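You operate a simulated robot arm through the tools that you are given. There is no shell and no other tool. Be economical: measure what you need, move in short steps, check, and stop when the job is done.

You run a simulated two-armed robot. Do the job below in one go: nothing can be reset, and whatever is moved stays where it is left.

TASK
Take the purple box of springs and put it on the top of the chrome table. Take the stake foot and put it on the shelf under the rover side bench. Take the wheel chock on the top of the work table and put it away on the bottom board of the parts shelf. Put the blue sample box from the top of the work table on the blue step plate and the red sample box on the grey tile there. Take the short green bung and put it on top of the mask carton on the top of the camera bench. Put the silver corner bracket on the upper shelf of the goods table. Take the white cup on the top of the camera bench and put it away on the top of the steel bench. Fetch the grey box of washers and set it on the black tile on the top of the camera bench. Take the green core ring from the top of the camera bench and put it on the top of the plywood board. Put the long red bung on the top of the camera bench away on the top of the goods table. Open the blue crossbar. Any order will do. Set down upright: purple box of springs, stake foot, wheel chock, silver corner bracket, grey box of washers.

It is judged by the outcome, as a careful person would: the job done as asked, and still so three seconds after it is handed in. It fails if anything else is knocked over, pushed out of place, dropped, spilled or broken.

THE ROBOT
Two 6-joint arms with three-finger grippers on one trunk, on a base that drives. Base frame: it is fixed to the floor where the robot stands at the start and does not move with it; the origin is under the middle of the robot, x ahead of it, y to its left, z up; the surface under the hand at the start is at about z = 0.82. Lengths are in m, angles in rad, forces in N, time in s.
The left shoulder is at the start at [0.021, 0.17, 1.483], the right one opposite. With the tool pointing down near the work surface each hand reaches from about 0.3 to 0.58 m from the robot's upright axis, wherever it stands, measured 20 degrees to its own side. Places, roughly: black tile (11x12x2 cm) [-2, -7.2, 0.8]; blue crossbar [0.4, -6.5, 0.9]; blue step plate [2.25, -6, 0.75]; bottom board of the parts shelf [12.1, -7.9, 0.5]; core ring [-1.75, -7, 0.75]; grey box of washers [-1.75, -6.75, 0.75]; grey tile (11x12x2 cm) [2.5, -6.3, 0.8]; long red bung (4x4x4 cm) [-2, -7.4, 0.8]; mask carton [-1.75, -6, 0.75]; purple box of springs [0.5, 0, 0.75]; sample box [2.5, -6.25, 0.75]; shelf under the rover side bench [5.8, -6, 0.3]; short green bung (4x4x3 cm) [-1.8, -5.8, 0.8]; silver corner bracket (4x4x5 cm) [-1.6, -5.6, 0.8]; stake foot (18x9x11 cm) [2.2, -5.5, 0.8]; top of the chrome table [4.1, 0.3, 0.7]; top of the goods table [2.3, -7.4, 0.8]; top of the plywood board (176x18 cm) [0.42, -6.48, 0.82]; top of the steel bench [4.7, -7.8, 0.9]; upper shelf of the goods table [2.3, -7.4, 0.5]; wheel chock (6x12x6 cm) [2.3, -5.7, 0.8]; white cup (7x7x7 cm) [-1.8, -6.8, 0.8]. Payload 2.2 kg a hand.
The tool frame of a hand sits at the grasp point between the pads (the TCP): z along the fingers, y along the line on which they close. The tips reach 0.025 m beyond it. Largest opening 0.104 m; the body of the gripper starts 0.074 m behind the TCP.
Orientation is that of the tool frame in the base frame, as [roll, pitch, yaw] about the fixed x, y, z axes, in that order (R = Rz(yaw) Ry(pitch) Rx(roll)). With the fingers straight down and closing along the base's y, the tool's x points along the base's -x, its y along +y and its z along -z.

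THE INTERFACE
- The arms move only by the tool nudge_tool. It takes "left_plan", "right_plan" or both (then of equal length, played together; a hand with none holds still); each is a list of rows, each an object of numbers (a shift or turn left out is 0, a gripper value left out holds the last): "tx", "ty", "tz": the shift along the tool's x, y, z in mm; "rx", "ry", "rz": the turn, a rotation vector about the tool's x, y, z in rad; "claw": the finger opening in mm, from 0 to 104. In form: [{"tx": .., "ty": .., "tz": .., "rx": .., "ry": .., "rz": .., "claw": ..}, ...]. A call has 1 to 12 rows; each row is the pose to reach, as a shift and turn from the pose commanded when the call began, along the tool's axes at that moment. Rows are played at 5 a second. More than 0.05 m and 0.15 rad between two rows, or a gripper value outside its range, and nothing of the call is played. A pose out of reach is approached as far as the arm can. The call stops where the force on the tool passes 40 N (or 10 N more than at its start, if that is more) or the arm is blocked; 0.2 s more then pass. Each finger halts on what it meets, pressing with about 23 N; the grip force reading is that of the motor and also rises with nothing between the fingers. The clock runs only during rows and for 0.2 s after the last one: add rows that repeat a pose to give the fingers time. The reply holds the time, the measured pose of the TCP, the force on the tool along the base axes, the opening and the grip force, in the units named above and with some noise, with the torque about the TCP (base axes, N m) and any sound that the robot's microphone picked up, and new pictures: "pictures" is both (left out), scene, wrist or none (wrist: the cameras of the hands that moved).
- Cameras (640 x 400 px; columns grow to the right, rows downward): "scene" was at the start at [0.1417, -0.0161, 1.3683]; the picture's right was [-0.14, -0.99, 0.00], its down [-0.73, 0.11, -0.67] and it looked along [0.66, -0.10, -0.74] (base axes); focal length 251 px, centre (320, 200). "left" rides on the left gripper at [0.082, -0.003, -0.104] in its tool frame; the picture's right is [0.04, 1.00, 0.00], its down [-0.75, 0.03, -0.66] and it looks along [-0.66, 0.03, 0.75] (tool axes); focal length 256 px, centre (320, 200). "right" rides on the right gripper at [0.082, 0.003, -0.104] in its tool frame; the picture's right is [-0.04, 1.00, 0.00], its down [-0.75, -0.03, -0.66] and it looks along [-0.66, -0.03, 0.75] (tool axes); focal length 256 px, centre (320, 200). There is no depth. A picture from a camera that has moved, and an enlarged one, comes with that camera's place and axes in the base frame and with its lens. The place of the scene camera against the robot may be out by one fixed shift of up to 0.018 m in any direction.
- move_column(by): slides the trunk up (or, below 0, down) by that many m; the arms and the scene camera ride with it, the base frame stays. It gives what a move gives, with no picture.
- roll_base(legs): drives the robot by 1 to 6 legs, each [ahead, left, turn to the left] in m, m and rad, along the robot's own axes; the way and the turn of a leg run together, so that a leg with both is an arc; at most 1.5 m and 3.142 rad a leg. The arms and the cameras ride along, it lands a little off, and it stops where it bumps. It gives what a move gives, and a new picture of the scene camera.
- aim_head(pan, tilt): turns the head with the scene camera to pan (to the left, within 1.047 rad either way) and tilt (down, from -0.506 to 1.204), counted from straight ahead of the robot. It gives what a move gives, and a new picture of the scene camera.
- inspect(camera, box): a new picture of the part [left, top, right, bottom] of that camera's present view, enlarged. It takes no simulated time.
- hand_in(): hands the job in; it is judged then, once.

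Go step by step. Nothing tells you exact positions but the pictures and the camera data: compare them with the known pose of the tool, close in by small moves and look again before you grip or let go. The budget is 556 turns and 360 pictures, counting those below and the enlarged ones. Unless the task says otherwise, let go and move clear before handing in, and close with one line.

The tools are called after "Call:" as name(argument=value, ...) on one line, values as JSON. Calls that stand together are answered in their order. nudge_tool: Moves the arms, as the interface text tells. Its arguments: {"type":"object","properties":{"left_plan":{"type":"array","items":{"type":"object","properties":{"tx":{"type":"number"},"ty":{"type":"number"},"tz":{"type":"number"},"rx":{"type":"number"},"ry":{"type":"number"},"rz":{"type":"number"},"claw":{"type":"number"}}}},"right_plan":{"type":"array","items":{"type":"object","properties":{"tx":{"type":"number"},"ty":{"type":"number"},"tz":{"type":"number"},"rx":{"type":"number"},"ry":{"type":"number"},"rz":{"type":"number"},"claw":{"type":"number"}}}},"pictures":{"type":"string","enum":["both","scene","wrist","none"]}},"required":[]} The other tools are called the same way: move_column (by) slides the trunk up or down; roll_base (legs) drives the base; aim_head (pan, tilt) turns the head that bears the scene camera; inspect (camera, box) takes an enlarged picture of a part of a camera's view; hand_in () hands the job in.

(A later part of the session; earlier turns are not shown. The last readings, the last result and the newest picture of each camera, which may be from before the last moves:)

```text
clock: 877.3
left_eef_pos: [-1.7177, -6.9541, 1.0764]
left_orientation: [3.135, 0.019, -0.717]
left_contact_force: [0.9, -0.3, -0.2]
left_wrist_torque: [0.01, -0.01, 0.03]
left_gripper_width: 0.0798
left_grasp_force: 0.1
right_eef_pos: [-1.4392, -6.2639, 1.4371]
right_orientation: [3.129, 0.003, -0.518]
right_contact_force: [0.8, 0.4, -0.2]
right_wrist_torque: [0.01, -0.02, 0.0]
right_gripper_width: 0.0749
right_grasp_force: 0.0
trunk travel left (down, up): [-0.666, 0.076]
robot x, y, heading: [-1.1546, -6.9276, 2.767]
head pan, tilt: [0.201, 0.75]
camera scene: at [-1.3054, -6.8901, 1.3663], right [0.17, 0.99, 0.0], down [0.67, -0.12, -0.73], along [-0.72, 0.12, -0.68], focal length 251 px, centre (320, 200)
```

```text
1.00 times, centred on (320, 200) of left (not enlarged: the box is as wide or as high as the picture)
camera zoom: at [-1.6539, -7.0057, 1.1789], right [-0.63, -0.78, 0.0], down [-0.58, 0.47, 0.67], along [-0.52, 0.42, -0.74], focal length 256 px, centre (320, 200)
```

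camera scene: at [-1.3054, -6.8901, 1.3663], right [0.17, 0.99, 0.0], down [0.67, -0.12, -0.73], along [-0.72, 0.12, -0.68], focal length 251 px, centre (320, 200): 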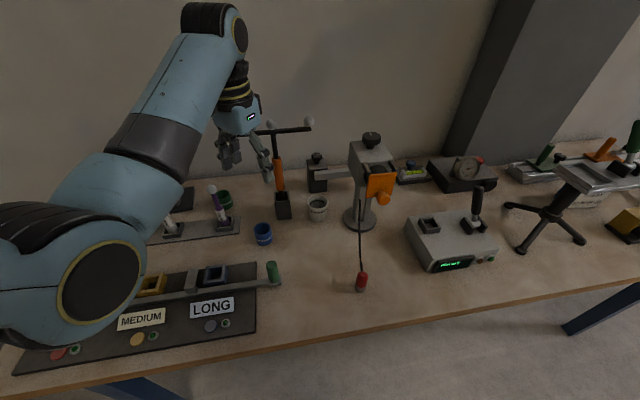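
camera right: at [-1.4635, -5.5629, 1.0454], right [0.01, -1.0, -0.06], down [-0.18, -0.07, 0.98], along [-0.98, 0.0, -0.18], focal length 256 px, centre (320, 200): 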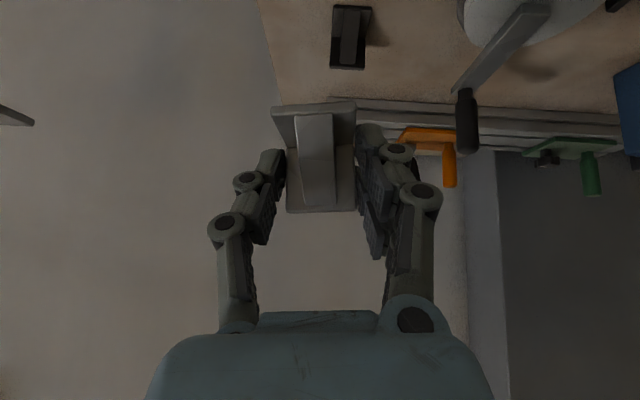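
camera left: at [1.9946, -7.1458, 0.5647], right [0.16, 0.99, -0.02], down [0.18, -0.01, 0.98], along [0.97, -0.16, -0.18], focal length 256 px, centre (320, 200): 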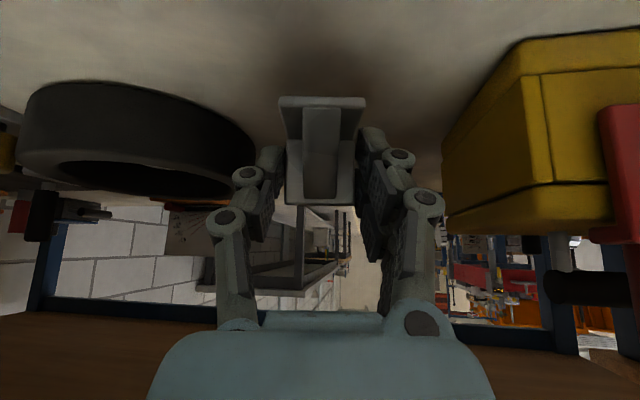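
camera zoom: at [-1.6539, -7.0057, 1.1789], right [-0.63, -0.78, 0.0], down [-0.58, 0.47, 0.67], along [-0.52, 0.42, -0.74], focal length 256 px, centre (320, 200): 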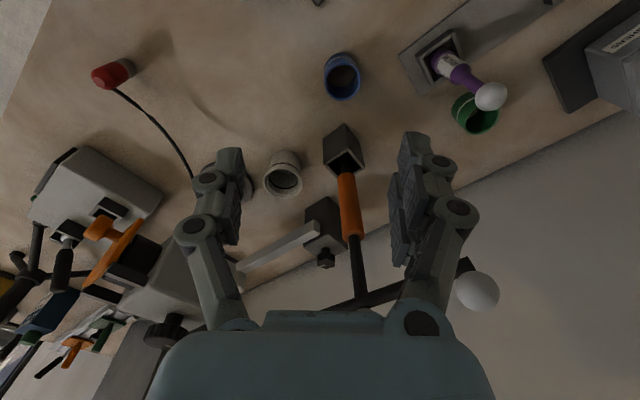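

The T-bar is near the hand; back a little, sidestep south, then forward.

Call:
roll_base(legs=[[-0.07, 0, 0], [0, 0.2, 0], [0.12, 0, 0]])

Call:
inspect(camera="left", box=[0, 0, 640, 400])

```text
clock: 880.4
left_eef_pos: [-1.8394, -7.1222, 1.0765]
left_orientation: [3.138, 0.02, -0.72]
left_contact_force: [0.0, 0.8, -0.3]
left_wrist_torque: [0.0, 0.02, 0.02]
left_gripper_width: 0.0799
left_grasp_force: 0.0
right_eef_pos: [-1.5574, -6.4331, 1.4379]
right_orientation: [3.127, 0.001, -0.526]
right_contact_force: [0.3, 0.2, -0.2]
right_wrist_torque: [-0.04, -0.01, -0.02]
right_gripper_width: 0.0748
right_grasp_force: 0.0
trunk travel left (down, up): [-0.666, 0.076]
robot x, y, heading: [-1.2713, -7.0949, 2.766]
head pan, tilt: [0.201, 0.75]
camera scene: at [-1.4254, -7.0604, 1.3664], right [0.17, 0.98, 0.0], down [0.67, -0.12, -0.73], along [-0.72, 0.13, -0.68], focal length 251 px, centre (320, 200)
```

scene: 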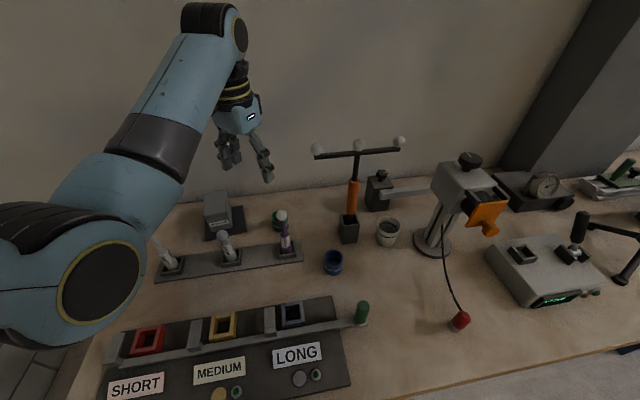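

```text
1.00 times, centred on (320, 200) of left (not enlarged: the box is as wide or as high as the picture)
camera zoom: at [-1.7744, -7.1745, 1.1789], right [-0.63, -0.78, 0.0], down [-0.57, 0.47, 0.67], along [-0.52, 0.42, -0.74], focal length 256 px, centre (320, 200)
```

zoom: 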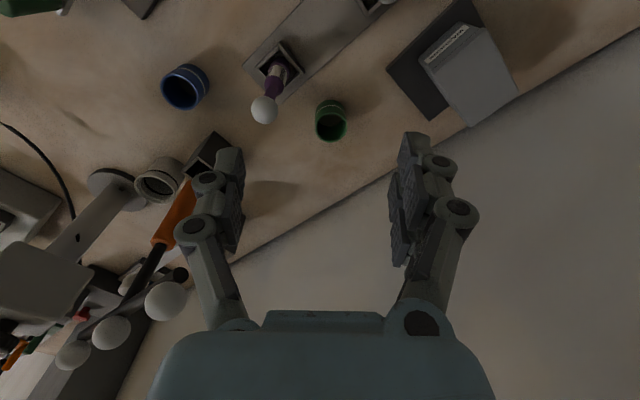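

Ring at about (−1.912, −7.089). Extend over it, then lower the trunk.

Call:
nudge_tool(left_plan=[{"tx": -25, "ty": 10}, {"tx": -50, "ty": 21}, {"tx": -76, "ty": 21}, {"tx": -76, "ty": 21}], pictures="none")

Call:
move_column(by=-0.13)

Call:
inspect(camera="left", box=[0, 0, 640, 400])

```text
clock: 881.4
left_eef_pos: [-1.9133, -7.0872, 1.0756]
left_orientation: [3.138, 0.019, -0.72]
left_contact_force: [0.3, 0.9, -0.3]
left_wrist_torque: [0.02, -0.02, -0.04]
left_gripper_width: 0.0804
left_grasp_force: 0.1
right_eef_pos: [-1.5555, -6.4336, 1.4391]
right_orientation: [3.128, 0.001, -0.526]
right_contact_force: [0.1, -0.2, 0.9]
right_wrist_torque: [0.04, 0.0, 0.03]
right_gripper_width: 0.075
right_grasp_force: 0.2
trunk travel left (down, up): [-0.666, 0.076]
robot x, y, heading: [-1.2724, -7.0953, 2.767]
head pan, tilt: [0.201, 0.75]
```

```text
clock: 883.0
left_eef_pos: [-1.9101, -7.0886, 0.9475]
left_orientation: [3.136, 0.019, -0.721]
left_contact_force: [0.2, 0.0, -0.3]
left_wrist_torque: [0.03, -0.02, -0.01]
left_gripper_width: 0.0799
left_grasp_force: 0.0
right_eef_pos: [-1.5555, -6.4329, 1.309]
right_orientation: [3.128, 0.003, -0.525]
right_contact_force: [-0.2, -0.6, 0.2]
right_wrist_torque: [0.01, -0.02, 0.0]
right_gripper_width: 0.0753
right_grasp_force: 0.0
trunk travel left (down, up): [-0.536, 0.206]
robot x, y, heading: [-1.2745, -7.094, 2.763]
head pan, tilt: [0.201, 0.75]
```

```text
1.00 times, centred on (320, 200) of left (not enlarged: the box is as wide or as high as the picture)
camera zoom: at [-1.8454, -7.1403, 1.0508], right [-0.63, -0.78, 0.0], down [-0.57, 0.47, 0.67], along [-0.52, 0.42, -0.74], focal length 256 px, centre (320, 200)
```

zoom: 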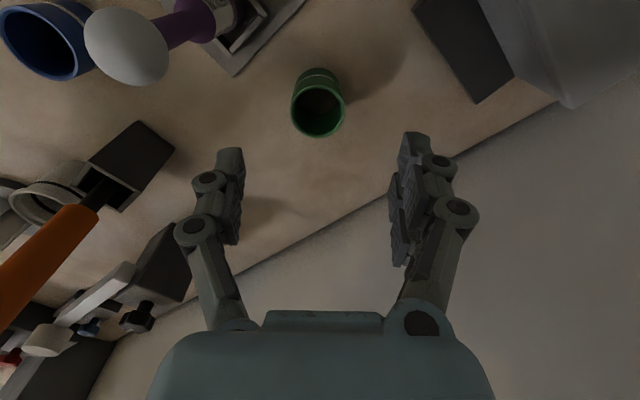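

Ring is centred below. Lower and grip it.

Call:
move_column(by=-0.1)

Call:
move_column(by=-0.018)

Call:
nudge_tool(left_plan=[{"claw": 25}, {"claw": 25}, {"claw": 25}, {"claw": 25}, {"claw": 25}], pictures="wrist")

```text
clock: 884.3
left_eef_pos: [-1.9101, -7.0889, 0.8474]
left_orientation: [3.137, 0.019, -0.721]
left_contact_force: [0.8, 0.0, 0.5]
left_wrist_torque: [0.02, 0.02, -0.01]
left_gripper_width: 0.0797
left_grasp_force: 0.2
right_eef_pos: [-1.556, -6.4324, 1.2096]
right_orientation: [3.128, 0.002, -0.526]
right_contact_force: [-0.8, 0.2, -0.8]
right_wrist_torque: [0.01, 0.0, 0.01]
right_gripper_width: 0.0748
right_grasp_force: 0.0
trunk travel left (down, up): [-0.436, 0.306]
robot x, y, heading: [-1.2708, -7.0981, 2.765]
head pan, tilt: [0.201, 0.75]
```

```text
clock: 885.0
left_eef_pos: [-1.9108, -7.0884, 0.8301]
left_orientation: [3.136, 0.021, -0.72]
left_contact_force: [0.1, 0.0, 0.5]
left_wrist_torque: [0.0, 0.03, 0.02]
left_gripper_width: 0.08
left_grasp_force: 0.1
right_eef_pos: [-1.5547, -6.4326, 1.191]
right_orientation: [3.129, 0.002, -0.527]
right_contact_force: [-0.3, -1.1, 0.5]
right_wrist_torque: [0.03, -0.01, -0.02]
right_gripper_width: 0.0752
right_grasp_force: 0.0
trunk travel left (down, up): [-0.418, 0.324]
robot x, y, heading: [-1.2755, -7.0927, 2.761]
head pan, tilt: [0.201, 0.75]
```

```text
clock: 886.1
left_eef_pos: [-1.9107, -7.0865, 0.8288]
left_orientation: [3.136, 0.02, -0.722]
left_contact_force: [0.2, 1.2, -0.1]
left_wrist_torque: [-0.01, 0.01, -0.02]
left_gripper_width: 0.0461
left_grasp_force: 23.1
right_eef_pos: [-1.5548, -6.4334, 1.1909]
right_orientation: [3.128, 0.002, -0.526]
right_contact_force: [-0.5, 0.2, -0.3]
right_wrist_torque: [0.01, 0.0, -0.02]
right_gripper_width: 0.075
right_grasp_force: 0.1
trunk travel left (down, up): [-0.418, 0.324]
robot x, y, heading: [-1.2709, -7.0962, 2.76]
head pan, tilt: [0.201, 0.75]
camera left: at [-1.8453, -7.1403, 0.9325], right [-0.63, -0.78, 0.0], down [-0.57, 0.47, 0.67], along [-0.52, 0.42, -0.74], focal length 256 px, centre (320, 200)
```

left: 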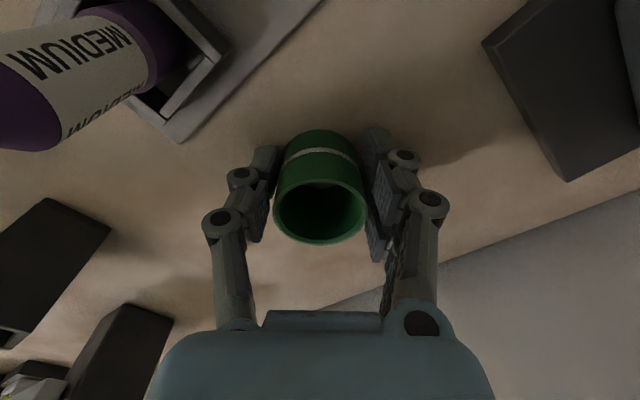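

Ring held. Raise, back away, and tuck the arm.

Call:
move_column(by=0.25)

Call:
roll_base(legs=[[-0.5, 0, 0], [0, 0, 0.38]])

Call:
nudge_tool(left_plan=[{"tz": -20}, {"tz": -30}, {"tx": 30, "tz": -30}, {"tx": 60, "tz": -30}, {"tx": 100, "tz": -20}, {"tx": 100, "tz": -20}], pictures="none")

```text
clock: 888.7
left_eef_pos: [-1.9111, -7.0891, 1.0786]
left_orientation: [3.137, 0.018, -0.72]
left_contact_force: [0.1, 0.1, -0.5]
left_wrist_torque: [-0.01, 0.02, -0.02]
left_gripper_width: 0.0459
left_grasp_force: 23.0
right_eef_pos: [-1.5565, -6.4336, 1.4397]
right_orientation: [3.125, 0.002, -0.524]
right_contact_force: [-0.3, -0.9, -0.2]
right_wrist_torque: [-0.01, 0.01, 0.01]
right_gripper_width: 0.0747
right_grasp_force: 0.0
trunk travel left (down, up): [-0.668, 0.074]
robot x, y, heading: [-1.2701, -7.0979, 2.764]
head pan, tilt: [0.201, 0.75]
```

```text
clock: 892.8
left_eef_pos: [-1.4159, -7.498, 1.0786]
left_orientation: [3.135, 0.018, -0.357]
left_contact_force: [0.0, -0.1, -0.5]
left_wrist_torque: [0.03, 0.04, -0.02]
left_gripper_width: 0.0458
left_grasp_force: 23.1
right_eef_pos: [-1.318, -6.7611, 1.4409]
right_orientation: [3.126, 0.001, -0.161]
right_contact_force: [-0.3, -1.0, 0.2]
right_wrist_torque: [0.02, -0.02, 0.0]
right_gripper_width: 0.0751
right_grasp_force: 0.0
trunk travel left (down, up): [-0.668, 0.074]
robot x, y, heading: [-0.8154, -7.2759, 3.128]
head pan, tilt: [0.201, 0.75]
camera scene: at [-0.9753, -7.2984, 1.3683], right [-0.19, 0.98, 0.0], down [0.67, 0.13, -0.73], along [-0.72, -0.14, -0.68], focal length 251 px, centre (320, 200)
```

scene: 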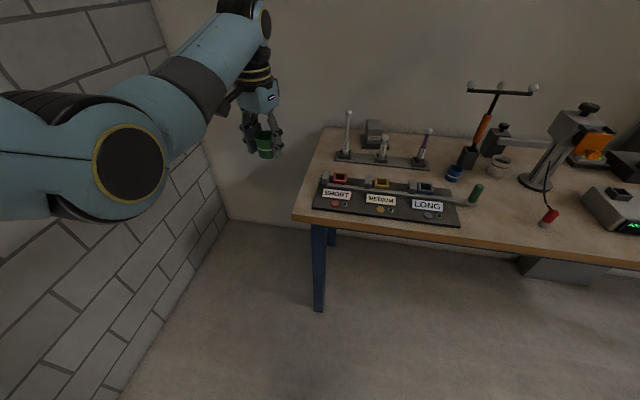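

```text
clock: 894.2
left_eef_pos: [-1.3299, -7.5306, 1.0892]
left_orientation: [3.137, 0.021, -0.361]
left_contact_force: [0.6, -0.5, -0.5]
left_wrist_torque: [0.02, 0.01, -0.02]
left_gripper_width: 0.0457
left_grasp_force: 22.5
left hand out of reach, approached as far as the arm can: row 5, 6
right_eef_pos: [-1.3185, -6.7606, 1.4406]
right_orientation: [3.125, 0.0, -0.161]
right_contact_force: [-1.0, -0.4, -0.3]
right_wrist_torque: [0.02, -0.02, -0.02]
right_gripper_width: 0.0752
right_grasp_force: 0.0
trunk travel left (down, up): [-0.668, 0.074]
robot x, y, heading: [-0.8156, -7.2762, 3.126]
head pan, tilt: [0.201, 0.75]
```

Now carry the ring round to the plywood board's east side.

Call:
roll_base(legs=[[0, -1.5, 0], [0, -1.5, 0], [-1.2, 0, 0], [-1.05, 0, 0]])

```text
clock: 919.5
left_eef_pos: [1.0259, -4.5297, 1.0882]
left_orientation: [3.136, 0.021, -0.307]
left_contact_force: [-0.3, -0.2, -0.6]
left_wrist_torque: [-0.01, -0.01, 0.01]
left_gripper_width: 0.0456
left_grasp_force: 23.3
right_eef_pos: [0.9964, -3.7593, 1.4411]
right_orientation: [3.128, 0.003, -0.108]
right_contact_force: [0.6, 0.8, -0.7]
right_wrist_torque: [0.02, 0.02, -0.03]
right_gripper_width: 0.0751
right_grasp_force: 0.0
trunk travel left (down, up): [-0.668, 0.074]
robot x, y, heading: [1.5251, -4.2506, -3.1]
head pan, tilt: [0.201, 0.75]
camera scene: at [1.3666, -4.2776, 1.3684], right [-0.24, 0.97, 0.0], down [0.66, 0.16, -0.73], along [-0.71, -0.17, -0.68], focal length 251 px, centre (320, 200)
```

scene: 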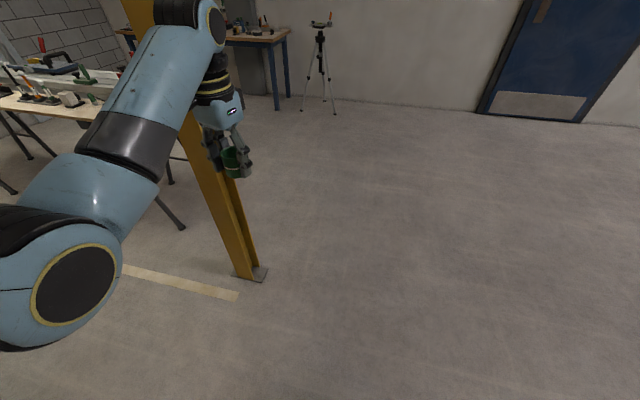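

Call:
roll_base(legs=[[0, 0, -0.04], [0, 1.5, 0], [0.05, 0.35, 0]])

Call:
nudge_tool(left_plan=[{"rz": -0.1}, {"rz": -0.2}, {"rz": -0.3}, {"rz": -0.3}], pictures="none")

Call:
roll_base(legs=[[0.4, 0, 0]])

```text
clock: 929.1
left_eef_pos: [0.9631, -6.3364, 1.0886]
left_orientation: [3.137, 0.022, -0.346]
left_contact_force: [0.0, -0.4, 0.3]
left_wrist_torque: [0.0, -0.03, 0.02]
left_gripper_width: 0.0455
left_grasp_force: 22.6
right_eef_pos: [0.9646, -5.5662, 1.4415]
right_orientation: [3.127, 0.002, -0.149]
right_contact_force: [0.9, -1.1, 0.7]
right_wrist_torque: [0.01, 0.0, -0.03]
right_gripper_width: 0.0749
right_grasp_force: 0.1
trunk travel left (down, up): [-0.668, 0.074]
robot x, y, heading: [1.4755, -6.0799, -3.142]
head pan, tilt: [0.201, 0.75]
camera scene: at [1.3146, -6.0997, 1.3683], right [-0.2, 0.98, 0.0], down [0.67, 0.14, -0.73], along [-0.72, -0.15, -0.68], focal length 251 px, centre (320, 200)
```

scene: 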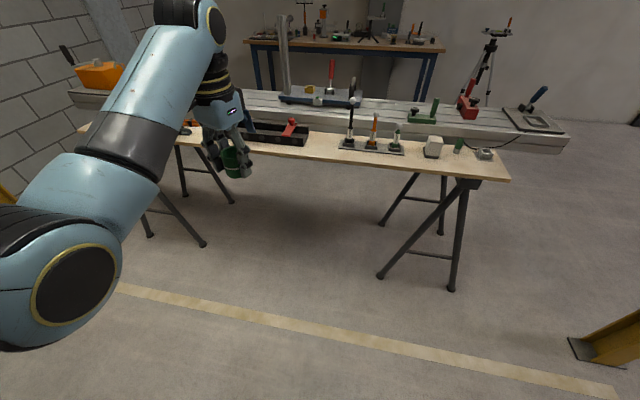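

```text
clock: 930.1
left_eef_pos: [0.9636, -6.3355, 1.089]
left_orientation: [-3.14, 0.02, -0.043]
left_contact_force: [-0.3, -0.1, -0.5]
left_wrist_torque: [0.01, 0.0, 0.03]
left_gripper_width: 0.0457
left_grasp_force: 22.8
right_eef_pos: [0.9655, -5.5662, 1.4406]
right_orientation: [3.124, 0.002, -0.15]
right_contact_force: [0.9, -0.1, 1.1]
right_wrist_torque: [-0.03, 0.02, -0.02]
right_gripper_width: 0.0751
right_grasp_force: 0.0
trunk travel left (down, up): [-0.668, 0.074]
robot x, y, heading: [1.471, -6.0755, -3.141]
head pan, tilt: [0.201, 0.75]
```

```text
clock: 932.6
left_eef_pos: [0.5778, -6.3441, 1.089]
left_orientation: [-3.14, 0.02, -0.036]
left_contact_force: [-0.4, 1.0, -1.1]
left_wrist_torque: [-0.01, -0.01, 0.0]
left_gripper_width: 0.0459
left_grasp_force: 23.6
right_eef_pos: [0.5699, -5.5743, 1.4406]
right_orientation: [3.127, 0.0, -0.141]
right_contact_force: [-0.9, 0.5, 0.1]
right_wrist_torque: [0.02, -0.04, -0.01]
right_gripper_width: 0.0749
right_grasp_force: 0.0
trunk travel left (down, up): [-0.668, 0.074]
robot x, y, heading: [1.0829, -6.0818, -3.129]
head pan, tilt: [0.201, 0.75]
camera scene: at [0.925, -6.1035, 1.3683], right [-0.21, 0.98, 0.0], down [0.67, 0.14, -0.73], along [-0.71, -0.15, -0.68], focal length 251 px, centre (320, 200)
```

scene: 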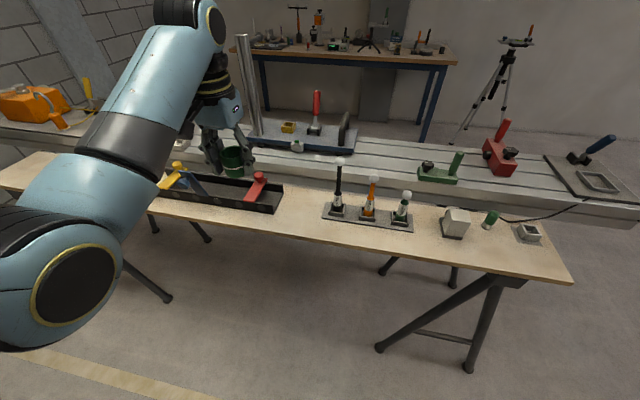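

The gap on the board is at about (0.42, −6.27); blue crossbar still open. Shift the base so the ring is above it.

Call:
roll_base(legs=[[0.155, -0.073, 0]])

Call:
nudge_tool(left_plan=[{"tz": 40}, {"tz": 80}, {"tz": 120}, {"tz": 120}], pictures="wrist")

```text
clock: 934.0
left_eef_pos: [0.4164, -6.2659, 1.0878]
left_orientation: [-3.14, 0.021, -0.043]
left_contact_force: [0.5, -0.1, -1.0]
left_wrist_torque: [0.01, 0.01, -0.05]
left_gripper_width: 0.0456
left_grasp_force: 23.1
right_eef_pos: [0.4157, -5.4963, 1.4403]
right_orientation: [3.129, 0.004, -0.148]
right_contact_force: [-0.8, -0.1, -0.3]
right_wrist_torque: [0.01, -0.03, 0.0]
right_gripper_width: 0.0754
right_grasp_force: 0.1
trunk travel left (down, up): [-0.668, 0.074]
robot x, y, heading: [0.9267, -6.0051, -3.14]
head pan, tilt: [0.201, 0.75]
camera scene: at [0.7674, -6.0286, 1.3684], right [-0.2, 0.98, 0.0], down [0.67, 0.14, -0.73], along [-0.72, -0.15, -0.68], focal length 251 px, centre (320, 200)
```

scene: 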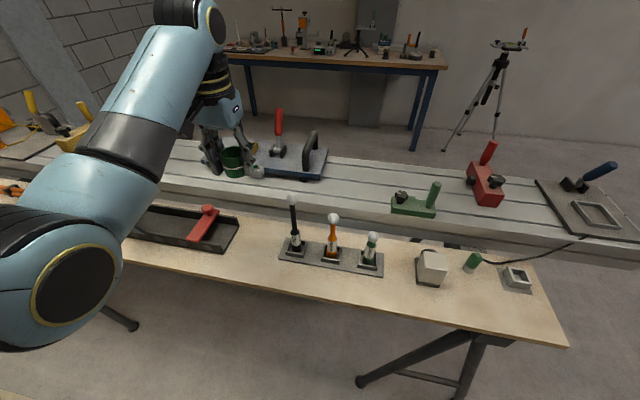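

```text
clock: 935.0
left_eef_pos: [0.4155, -6.2658, 0.9678]
left_orientation: [-3.14, 0.021, -0.045]
left_contact_force: [-0.2, -0.8, -0.3]
left_wrist_torque: [-0.01, -0.03, 0.0]
left_gripper_width: 0.0458
left_grasp_force: 23.5
right_eef_pos: [0.4161, -5.4965, 1.44]
right_orientation: [3.128, 0.0, -0.147]
right_contact_force: [-0.1, 1.4, -0.4]
right_wrist_torque: [-0.04, 0.01, 0.03]
right_gripper_width: 0.0748
right_grasp_force: 0.0
trunk travel left (down, up): [-0.668, 0.074]
robot x, y, heading: [0.9278, -6.0085, -3.14]
head pan, tilt: [0.201, 0.75]
camera left: at [0.4983, -6.2663, 1.0716], right [0.0, -1.0, 0.0], down [-0.74, 0.0, 0.67], along [-0.67, 0.0, -0.74], focal length 256 px, centre (320, 200)
```

left: 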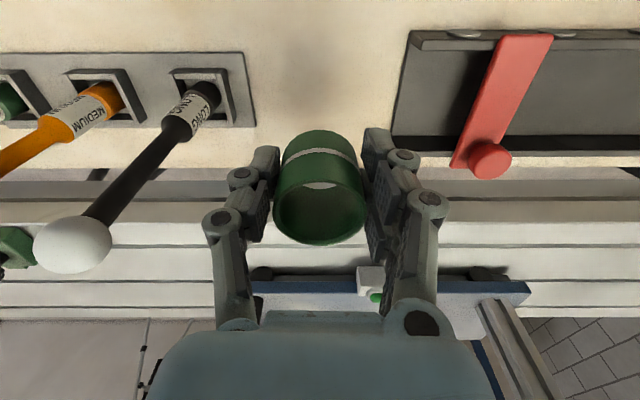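

Well placed between pins and channel. Lower to contact.

Call:
nudge_tool(left_plan=[{"tz": 40}, {"tz": 80}, {"tz": 100}, {"tz": 106}, {"tz": 110}, {"tz": 114}, {"tz": 118}, {"tz": 122}, {"tz": 126}, {"tz": 130}, {"tz": 134}], pictures="none")

```text
clock: 937.3
left_eef_pos: [0.411, -6.2655, 0.8438]
left_orientation: [3.141, 0.029, -0.044]
left_contact_force: [14.9, 2.1, 32.1]
left_wrist_torque: [0.63, -0.79, -0.18]
left_gripper_width: 0.0462
left_grasp_force: 23.3
right_eef_pos: [0.4199, -5.4947, 1.442]
right_orientation: [3.126, 0.004, -0.148]
right_contact_force: [-1.1, -0.3, -0.4]
right_wrist_torque: [0.0, -0.02, 0.0]
right_gripper_width: 0.0748
right_grasp_force: 0.0
trunk travel left (down, up): [-0.668, 0.074]
robot x, y, heading: [0.9254, -6.0085, -3.137]
head pan, tilt: [0.201, 0.75]
stopped in row 11 (left hand): the force on the tool passed its limit at 42 N (the readings are from after the stop); the commanded pose is now the measured one
```

Contact. Release (fingers open only a little beyond the ring) and rise.

Call:
nudge_tool(left_plan=[{"tz": -3, "claw": 50}, {"tz": -3, "claw": 66}, {"tz": -3, "claw": 66}, {"tz": -45}, {"tz": -90}, {"tz": -130}, {"tz": -170}, {"tz": -170}], pictures="wrist")

```text
clock: 939.1
left_eef_pos: [0.4128, -6.2694, 1.0081]
left_orientation: [-3.141, 0.028, -0.044]
left_contact_force: [0.9, -0.9, -0.8]
left_wrist_torque: [0.01, -0.02, 0.03]
left_gripper_width: 0.066
left_grasp_force: 0.0
right_eef_pos: [0.4163, -5.4968, 1.4414]
right_orientation: [3.128, 0.002, -0.146]
right_contact_force: [-0.7, 0.0, 0.9]
right_wrist_torque: [0.05, -0.01, 0.0]
right_gripper_width: 0.0751
right_grasp_force: 0.1
trunk travel left (down, up): [-0.668, 0.074]
robot x, y, heading: [0.9221, -6.0103, -3.143]
head pan, tilt: [0.201, 0.75]
camera left: at [0.4965, -6.2688, 1.1113], right [0.0, -1.0, 0.0], down [-0.74, 0.0, 0.68], along [-0.68, 0.0, -0.74], focal length 256 px, centre (320, 200)
```

left: 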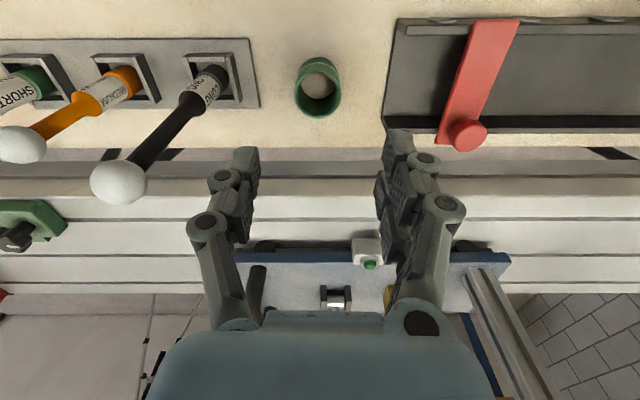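

The ring stands on the plywood. Last item: the white cup. Drive back round to the camera bench.

Call:
roll_base(legs=[[-0.5, 0, 0], [0, -1.5, 0], [0, -0.35, 0], [1.2, 0, 0], [0.9, 0, 0], [0, 1.5, 0]])

Call:
nudge_tool(left_plan=[{"ry": -0.13, "tz": -15}, {"ry": -0.26, "tz": -30}, {"ry": -0.39, "tz": -30}, {"ry": -0.52, "tz": -30}, {"ry": -0.65, "tz": -30, "claw": 92}, {"ry": -0.65, "tz": -30}], pictures="none")

```text
clock: 968.0
left_eef_pos: [-1.1229, -5.9863, 1.0093]
left_orientation: [3.141, 0.028, 0.001]
left_contact_force: [1.9, -0.2, 0.5]
left_wrist_torque: [0.02, -0.02, -0.01]
left_gripper_width: 0.0661
left_grasp_force: 0.0
right_eef_pos: [-1.1524, -5.2158, 1.4408]
right_orientation: [3.13, 0.001, -0.104]
right_contact_force: [-0.2, -0.2, -1.3]
right_wrist_torque: [0.01, -0.01, 0.0]
right_gripper_width: 0.075
right_grasp_force: 0.1
trunk travel left (down, up): [-0.668, 0.074]
robot x, y, heading: [-0.6209, -5.7046, -3.098]
head pan, tilt: [0.201, 0.75]
camera scene: at [-0.7791, -5.7313, 1.3684], right [-0.24, 0.97, 0.0], down [0.66, 0.17, -0.73], along [-0.71, -0.18, -0.68], focal length 251 px, centre (320, 200)
```

scene: 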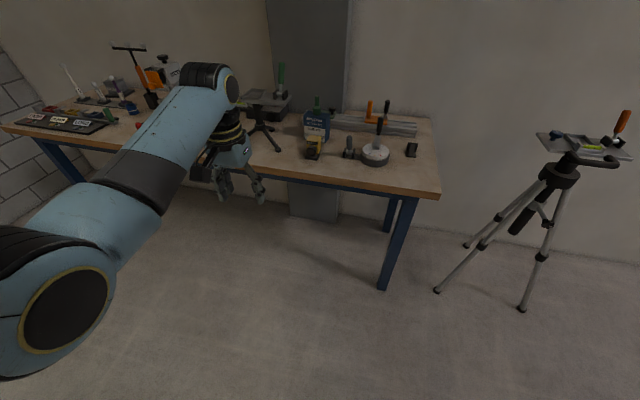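

```text
clock: 969.4
left_eef_pos: [-1.123, -5.9869, 1.0379]
left_orientation: [3.142, 0.678, 0.0]
left_contact_force: [-0.1, -0.5, -0.8]
left_wrist_torque: [-0.01, 0.03, -0.02]
left_gripper_width: 0.0921
left_grasp_force: 0.0
right_eef_pos: [-1.1532, -5.2142, 1.4399]
right_orientation: [3.128, 0.003, -0.102]
right_contact_force: [-0.4, -0.4, -0.4]
right_wrist_torque: [0.0, -0.02, -0.01]
right_gripper_width: 0.075
right_grasp_force: 0.1
trunk travel left (down, up): [-0.668, 0.074]
robot x, y, heading: [-0.622, -5.7049, -3.097]
head pan, tilt: [0.201, 0.75]
```

Call:
roll_base(legs=[[0, 1.24, 0], [0, 0, -0.316], [0.4, 0, 0]])

Call:
nudge_tool(left_plan=[{"rx": 0.065, "rz": 0.08}, {"rx": 0.129, "rz": 0.16}, {"rx": 0.129, "rz": 0.16}], pictures="wrist")

```text
clock: 978.6
left_eef_pos: [-1.5148, -6.9354, 1.0392]
left_orientation: [-3.141, 0.677, -0.317]
left_contact_force: [0.0, 0.7, -0.1]
left_wrist_torque: [-0.03, 0.0, -0.03]
left_gripper_width: 0.0919
left_grasp_force: 0.0
right_eef_pos: [-1.303, -6.1926, 1.4401]
right_orientation: [3.126, 0.001, -0.421]
right_contact_force: [0.1, -0.5, -0.4]
right_wrist_torque: [-0.01, 0.0, 0.01]
right_gripper_width: 0.0748
right_grasp_force: 0.1
trunk travel left (down, up): [-0.668, 0.074]
robot x, y, heading: [-0.9489, -6.8225, 2.861]
head pan, tilt: [0.201, 0.75]
camera scene: at [-1.1081, -6.8024, 1.3683], right [0.07, 1.0, 0.0], down [0.68, -0.05, -0.73], along [-0.73, 0.05, -0.68], focal length 251 px, centre (320, 200)
```

scene: 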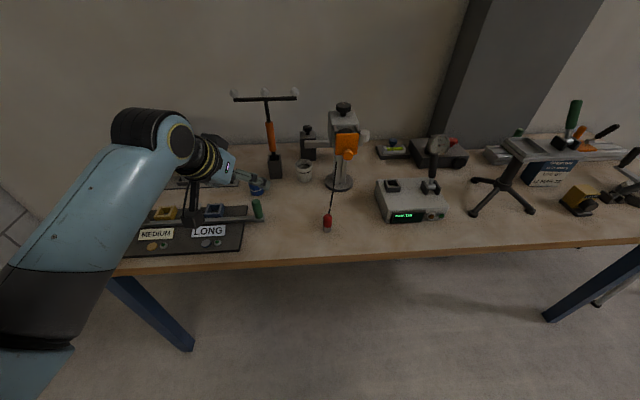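

```text
clock: 979.5
left_eef_pos: [-1.5141, -6.9348, 1.0388]
left_orientation: [-3.141, 0.676, -0.524]
left_contact_force: [0.5, 0.5, 0.5]
left_wrist_torque: [0.01, 0.0, 0.0]
left_gripper_width: 0.0917
left_grasp_force: 0.1
right_eef_pos: [-1.3027, -6.192, 1.4406]
right_orientation: [3.125, 0.002, -0.419]
right_contact_force: [-0.2, -0.5, -0.1]
right_wrist_torque: [-0.02, 0.03, 0.02]
right_gripper_width: 0.0748
right_grasp_force: 0.0
trunk travel left (down, up): [-0.668, 0.074]
robot x, y, heading: [-0.9521, -6.8208, 2.871]
head pan, tilt: [0.201, 0.75]
camera left: at [-1.4015, -6.9964, 1.0691], right [-0.47, -0.88, -0.03], down [-0.17, 0.06, 0.98], along [-0.87, 0.47, -0.18], focal length 256 px, centre (320, 200)
```

left: 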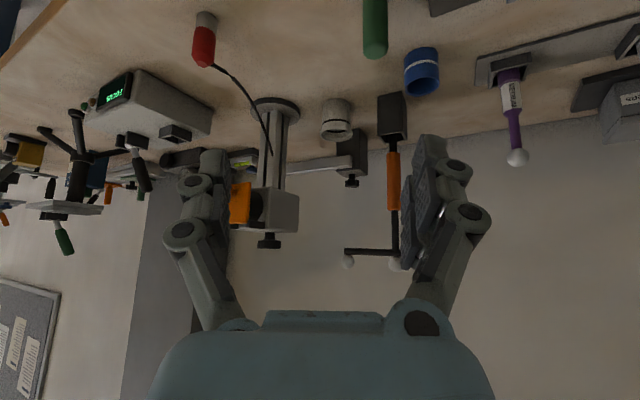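

Good view of the cup (≈(−1.81, −6.805)) with a clear approach between lamp base and T-tool. Pull the hand back/down slightly, then drive in to pre-grasp.

Call:
nudge_tool(left_plan=[{"tx": 27, "ty": -11, "tz": 15}, {"tx": 54, "ty": -22, "tz": 29}, {"tx": 81, "ty": -33, "tz": 44}, {"tx": 81, "ty": -33, "tz": 44}], pictures="none")

Call:
roll_base(legs=[[0.28, 0, 0]])

Call:
inspect(camera="left", box=[0, 0, 640, 400])

```text
clock: 980.5
left_eef_pos: [-1.4688, -6.9245, 0.9541]
left_orientation: [-3.139, 0.678, -0.52]
left_contact_force: [-0.3, 0.6, 0.2]
left_wrist_torque: [0.01, -0.02, 0.04]
left_gripper_width: 0.0921
left_grasp_force: 0.1
right_eef_pos: [-1.302, -6.1919, 1.4404]
right_orientation: [3.128, 0.002, -0.421]
right_contact_force: [0.6, 0.2, -0.8]
right_wrist_torque: [0.02, -0.02, 0.0]
right_gripper_width: 0.0751
right_grasp_force: 0.0
trunk travel left (down, up): [-0.668, 0.074]
robot x, y, heading: [-0.9532, -6.8211, 2.876]
head pan, tilt: [0.201, 0.75]
```

```text
clock: 982.4
left_eef_pos: [-1.7356, -6.8508, 0.9545]
left_orientation: [-3.14, 0.677, -0.521]
left_contact_force: [-0.5, -0.1, -0.2]
left_wrist_torque: [0.0, -0.01, 0.03]
left_gripper_width: 0.0921
left_grasp_force: 0.1
right_eef_pos: [-1.5715, -6.1187, 1.4413]
right_orientation: [3.129, 0.002, -0.42]
right_contact_force: [-0.7, 0.7, 0.7]
right_wrist_torque: [0.0, 0.0, -0.01]
right_gripper_width: 0.0751
right_grasp_force: 0.0
trunk travel left (down, up): [-0.668, 0.074]
robot x, y, heading: [-1.217, -6.7448, 2.877]
head pan, tilt: [0.201, 0.75]
camera scene: at [-1.3758, -6.728, 1.3683], right [0.07, 1.0, 0.0], down [0.68, -0.05, -0.73], along [-0.73, 0.05, -0.68], focal length 251 px, centre (320, 200)
```

scene: 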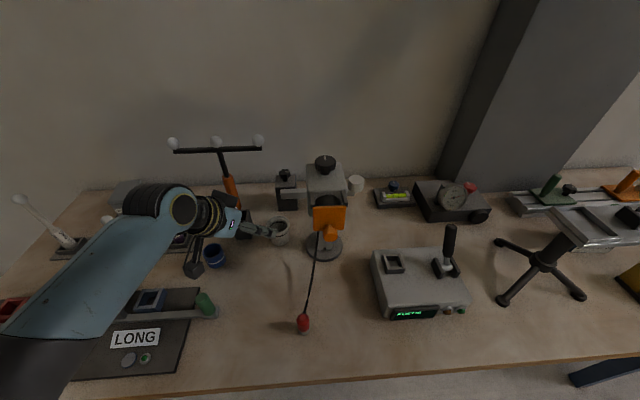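

```text
1.00 times, centred on (320, 200) of left (not enlarged: the box is as wide or as high as the picture)
camera zoom: at [-1.6235, -6.9117, 0.9846], right [-0.47, -0.88, -0.03], down [-0.17, 0.06, 0.98], along [-0.87, 0.47, -0.18], focal length 256 px, centre (320, 200)
```

zoom: 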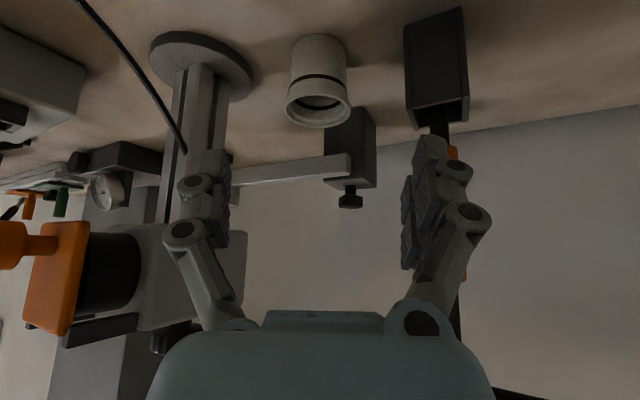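

Cup is centred. Narrow the opening slightly, advance 138 mm and close.

Call:
nudge_tool(left_plan=[{"tz": 30, "claw": 84}, {"tz": 60}, {"tz": 90}, {"tz": 115}, {"tz": 130}, {"tz": 138}, {"tz": 138}], pictures="wrist")

```text
clock: 984.0
left_eef_pos: [-1.8079, -6.8082, 0.8451]
left_orientation: [-3.14, 0.677, -0.523]
left_contact_force: [-0.5, 0.0, -0.1]
left_wrist_torque: [-0.02, 0.04, 0.0]
left_gripper_width: 0.084
left_grasp_force: 0.0
right_eef_pos: [-1.5703, -6.1181, 1.4409]
right_orientation: [3.13, 0.003, -0.42]
right_contact_force: [0.3, -0.3, -0.1]
right_wrist_torque: [-0.03, -0.01, 0.02]
right_gripper_width: 0.0751
right_grasp_force: 0.2
trunk travel left (down, up): [-0.668, 0.074]
robot x, y, heading: [-1.2169, -6.7477, 2.869]
head pan, tilt: [0.201, 0.75]
camera left: at [-1.6968, -6.8689, 0.8761], right [-0.47, -0.88, -0.03], down [-0.17, 0.06, 0.98], along [-0.87, 0.47, -0.18], focal length 256 px, centre (320, 200)
```

left: 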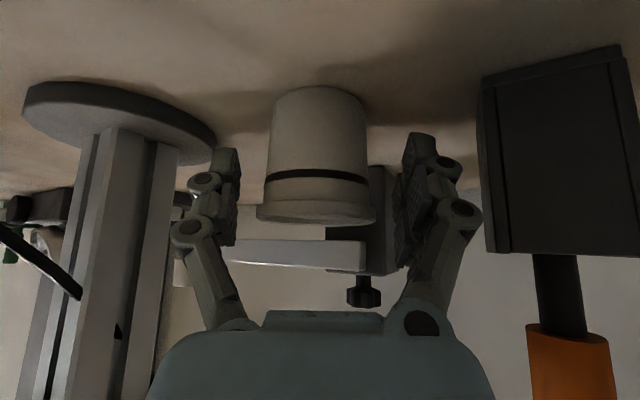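

Close on the cup and lift straight up a little first.

Call:
nudge_tool(left_plan=[{"claw": 40}, {"claw": 40}, {"claw": 40}, {"claw": 40}], pictures="none")

Call:
nudge_tool(left_plan=[{"tx": -12, "tz": -16}, {"tx": -19, "tz": -23}, {"tx": -19, "tz": -23}], pictures="wrist")

```text
clock: 985.0
left_eef_pos: [-1.8102, -6.8084, 0.8458]
left_orientation: [-3.14, 0.677, -0.522]
left_contact_force: [0.4, 0.0, 0.4]
left_wrist_torque: [0.02, -0.01, 0.03]
left_gripper_width: 0.0557
left_grasp_force: 22.8
right_eef_pos: [-1.571, -6.1183, 1.4406]
right_orientation: [3.127, 0.002, -0.423]
right_contact_force: [-0.2, 0.0, -0.5]
right_wrist_torque: [-0.04, -0.03, -0.01]
right_gripper_width: 0.0749
right_grasp_force: 0.0
trunk travel left (down, up): [-0.668, 0.074]
robot x, y, heading: [-1.2177, -6.7468, 2.872]
head pan, tilt: [0.201, 0.75]
```

```text
clock: 985.8
left_eef_pos: [-1.8098, -6.8073, 0.8747]
left_orientation: [-3.14, 0.676, -0.522]
left_contact_force: [-0.1, -0.6, 0.4]
left_wrist_torque: [0.02, -0.01, -0.03]
left_gripper_width: 0.0561
left_grasp_force: 23.2
right_eef_pos: [-1.57, -6.1198, 1.4404]
right_orientation: [3.128, 0.003, -0.421]
right_contact_force: [0.7, -0.1, -0.6]
right_wrist_torque: [-0.01, -0.03, 0.0]
right_gripper_width: 0.0748
right_grasp_force: 0.2
trunk travel left (down, up): [-0.668, 0.074]
robot x, y, heading: [-1.2173, -6.7461, 2.871]
head pan, tilt: [0.201, 0.75]
camera left: at [-1.6971, -6.8678, 0.9062], right [-0.47, -0.88, -0.03], down [-0.17, 0.06, 0.98], along [-0.87, 0.47, -0.18], focal length 256 px, centre (320, 200)
```

left: 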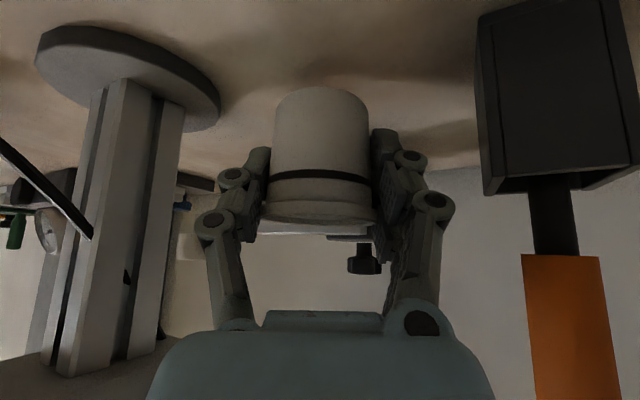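

Cup lifted. Raise another 0.1 m and back straight out.

Call:
nudge_tool(left_plan=[{"tx": -21, "tz": -26}, {"tx": -42, "tz": -52}, {"tx": -66, "tz": -82}, {"tx": -66, "tz": -82}], pictures="none")

Call:
roll_base(legs=[[-0.5, 0, 0], [0, 0, 0.27]])

```text
clock: 986.8
left_eef_pos: [-1.81, -6.8096, 0.9817]
left_orientation: [-3.139, 0.677, -0.525]
left_contact_force: [-0.3, 0.1, -1.1]
left_wrist_torque: [0.03, 0.02, 0.0]
left_gripper_width: 0.0559
left_grasp_force: 22.4
right_eef_pos: [-1.5705, -6.119, 1.4408]
right_orientation: [3.128, 0.002, -0.42]
right_contact_force: [0.0, 0.2, -0.4]
right_wrist_torque: [0.01, 0.0, 0.0]
right_gripper_width: 0.0749
right_grasp_force: 0.1
trunk travel left (down, up): [-0.668, 0.074]
robot x, y, heading: [-1.2212, -6.7482, 2.874]
head pan, tilt: [0.201, 0.75]
```

```text
clock: 990.6
left_eef_pos: [-1.3002, -7.0965, 0.9809]
left_orientation: [-3.141, 0.678, -0.25]
left_contact_force: [0.1, 0.4, -0.9]
left_wrist_torque: [-0.02, 0.01, 0.03]
left_gripper_width: 0.0558
left_grasp_force: 23.5
right_eef_pos: [-1.2534, -6.3676, 1.441]
right_orientation: [3.127, 0.002, -0.15]
right_contact_force: [-1.2, 0.3, -0.5]
right_wrist_torque: [-0.01, -0.01, 0.03]
right_gripper_width: 0.0749
right_grasp_force: 0.1
trunk travel left (down, up): [-0.668, 0.074]
robot x, y, heading: [-0.747, -6.8784, 3.137]
head pan, tilt: [0.201, 0.75]
camera scene: at [-0.9055, -6.9011, 1.3683], right [-0.2, 0.98, 0.0], down [0.67, 0.14, -0.73], along [-0.72, -0.15, -0.68], focal length 251 px, centre (320, 200)
```

scene: 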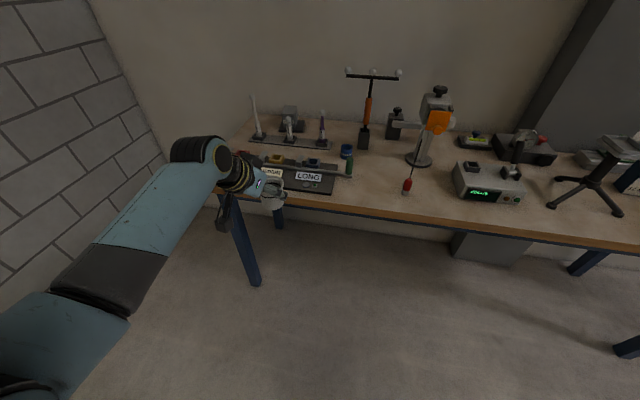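

Drive with the cup toward the steel bench: north round the rail first.

Call:
roll_base(legs=[[0, -1.5, 0], [0, -1.15, 0], [-1.2, 0, 0], [-1.0, 0, 0]])

```text
clock: 1014.2
left_eef_pos: [0.9638, -4.4864, 0.9802]
left_orientation: [-3.14, 0.676, -0.318]
left_contact_force: [0.1, -0.5, -0.9]
left_wrist_torque: [0.0, -0.02, 0.02]
left_gripper_width: 0.0556
left_grasp_force: 23.4
right_eef_pos: [1.0584, -3.7623, 1.4402]
right_orientation: [3.126, 0.002, -0.219]
right_contact_force: [0.5, -0.2, -0.4]
right_wrist_torque: [0.0, 0.03, 0.02]
right_gripper_width: 0.0751
right_grasp_force: 0.1
trunk travel left (down, up): [-0.668, 0.074]
robot x, y, heading: [1.5257, -4.3044, 3.072]
head pan, tilt: [0.201, 0.75]
camera scene: at [1.3713, -4.3182, 1.3684], right [-0.13, 0.99, 0.0], down [0.68, 0.09, -0.73], along [-0.72, -0.1, -0.68], focal length 251 px, centre (320, 200)
```

scene: 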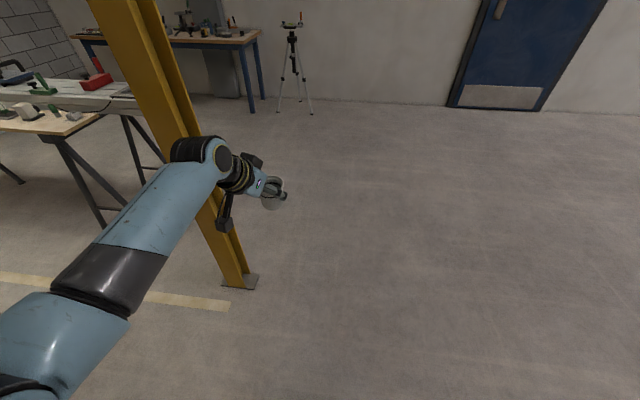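

Call:
roll_base(legs=[[0, 0, 0.07], [0, 0.46, 0], [-1.5, 0, 0], [-0.35, 0, 0]])

Call:
roll_base(legs=[[0, 1.5, 0], [0, 0.4, 0]])

```text
clock: 1026.3
left_eef_pos: [2.8202, -4.9981, 0.9811]
left_orientation: [-3.139, 0.676, -0.276]
left_contact_force: [0.7, -0.5, 0.0]
left_wrist_torque: [0.02, 0.02, -0.01]
left_gripper_width: 0.0558
left_grasp_force: 22.8
right_eef_pos: [2.8831, -4.2712, 1.4418]
right_orientation: [3.127, 0.002, -0.171]
right_contact_force: [0.7, -0.4, -0.7]
right_wrist_torque: [-0.01, -0.01, 0.01]
right_gripper_width: 0.0746
right_grasp_force: 0.0
trunk travel left (down, up): [-0.668, 0.074]
robot x, y, heading: [3.3769, -4.7923, 3.119]
head pan, tilt: [0.201, 0.75]
camera scene: at [3.22, -4.8129, 1.3684], right [-0.18, 0.98, 0.0], down [0.67, 0.12, -0.73], along [-0.72, -0.13, -0.68], focal length 251 px, centre (320, 200)
```

scene: 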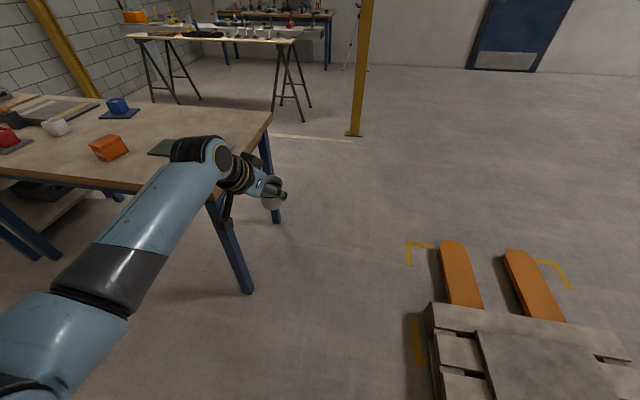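

```text
clock: 1036.0
left_eef_pos: [2.8248, -6.9601, 0.9811]
left_orientation: [-3.141, 0.677, -0.237]
left_contact_force: [-0.5, 0.3, -0.4]
left_wrist_torque: [0.02, -0.03, -0.03]
left_gripper_width: 0.0556
left_grasp_force: 22.9
right_eef_pos: [2.8579, -6.2311, 1.4404]
right_orientation: [3.127, 0.0, -0.135]
right_contact_force: [0.1, 0.8, 0.0]
right_wrist_torque: [0.03, -0.02, 0.01]
right_gripper_width: 0.0751
right_grasp_force: 0.0
trunk travel left (down, up): [-0.668, 0.074]
robot x, y, heading: [3.3753, -6.7358, -3.126]
head pan, tilt: [0.201, 0.75]
camera scene: at [3.2166, -6.7588, 1.3684], right [-0.21, 0.98, 0.0], down [0.67, 0.15, -0.73], along [-0.71, -0.16, -0.68], focal length 251 px, centre (320, 200)
```

scene: 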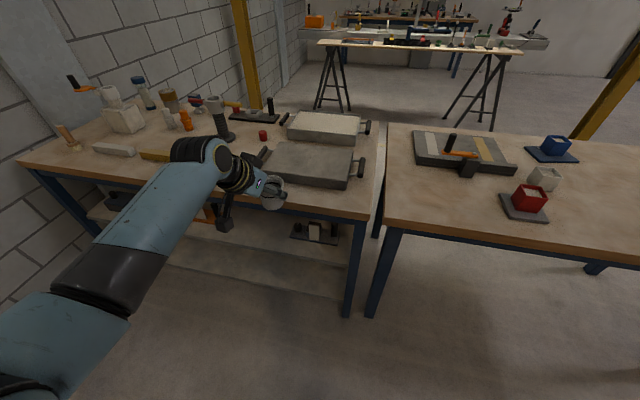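

All placed items look in order. Turn left to face the steel bench.

Call:
roll_base(legs=[[-0.25, 0, 0], [0, 0, 1.555]])

Call:
aim_head(pan=0.0, tilt=0.65)

```text
clock: 1041.7
left_eef_pos: [3.8443, -7.2852, 0.9805]
left_orientation: [-3.14, 0.679, 1.322]
left_contact_force: [-0.3, -0.1, -0.1]
left_wrist_torque: [-0.01, -0.03, 0.03]
left_gripper_width: 0.0558
left_grasp_force: 23.1
right_eef_pos: [3.115, -7.2429, 1.442]
right_orientation: [3.127, 0.002, 1.426]
right_contact_force: [0.2, 0.7, -0.1]
right_wrist_torque: [-0.03, 0.0, -0.01]
right_gripper_width: 0.0748
right_grasp_force: 0.1
trunk travel left (down, up): [-0.668, 0.074]
robot x, y, heading: [3.6259, -6.7311, -1.569]
head pan, tilt: [0.201, 0.75]
camera scene: at [3.6347, -6.8885, 1.3684], right [-0.98, -0.2, 0.0], down [-0.14, 0.67, -0.73], along [0.15, -0.72, -0.68], focal length 251 px, centre (320, 200)
```

scene: 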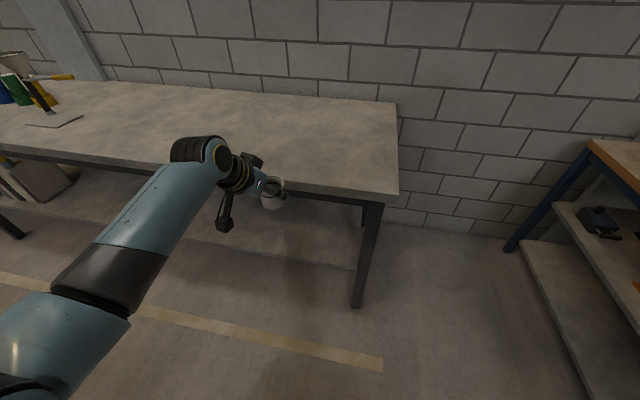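

```text
clock: 1042.4
left_eef_pos: [3.843, -7.2857, 0.9816]
left_orientation: [3.142, 0.677, 1.325]
left_contact_force: [-0.6, 0.0, -0.3]
left_wrist_torque: [-0.01, 0.02, -0.01]
left_gripper_width: 0.056
left_grasp_force: 23.3
right_eef_pos: [3.1145, -7.2412, 1.4415]
right_orientation: [3.126, 0.001, 1.426]
right_contact_force: [0.1, 0.0, -0.4]
right_wrist_torque: [-0.01, -0.01, 0.01]
right_gripper_width: 0.0752
right_grasp_force: 0.1
trunk travel left (down, up): [-0.668, 0.074]
robot x, y, heading: [3.6248, -6.7311, -1.563]
head pan, tilt: [0.0, 0.649]
camera scene: at [3.6182, -6.8941, 1.3769], right [-1.0, -0.01, 0.0], down [0.0, 0.61, -0.8], along [0.0, -0.8, -0.61], focal length 251 px, centre (320, 200)
```

scene: 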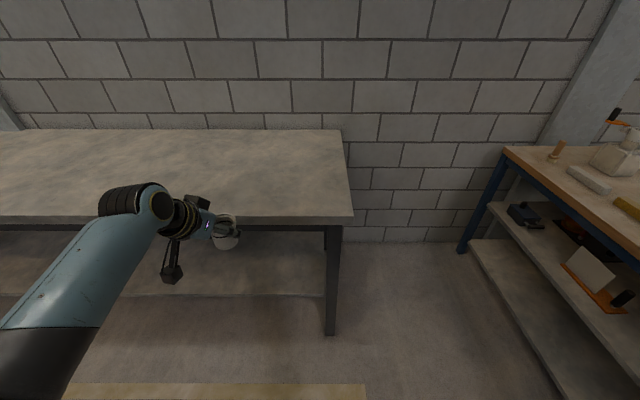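

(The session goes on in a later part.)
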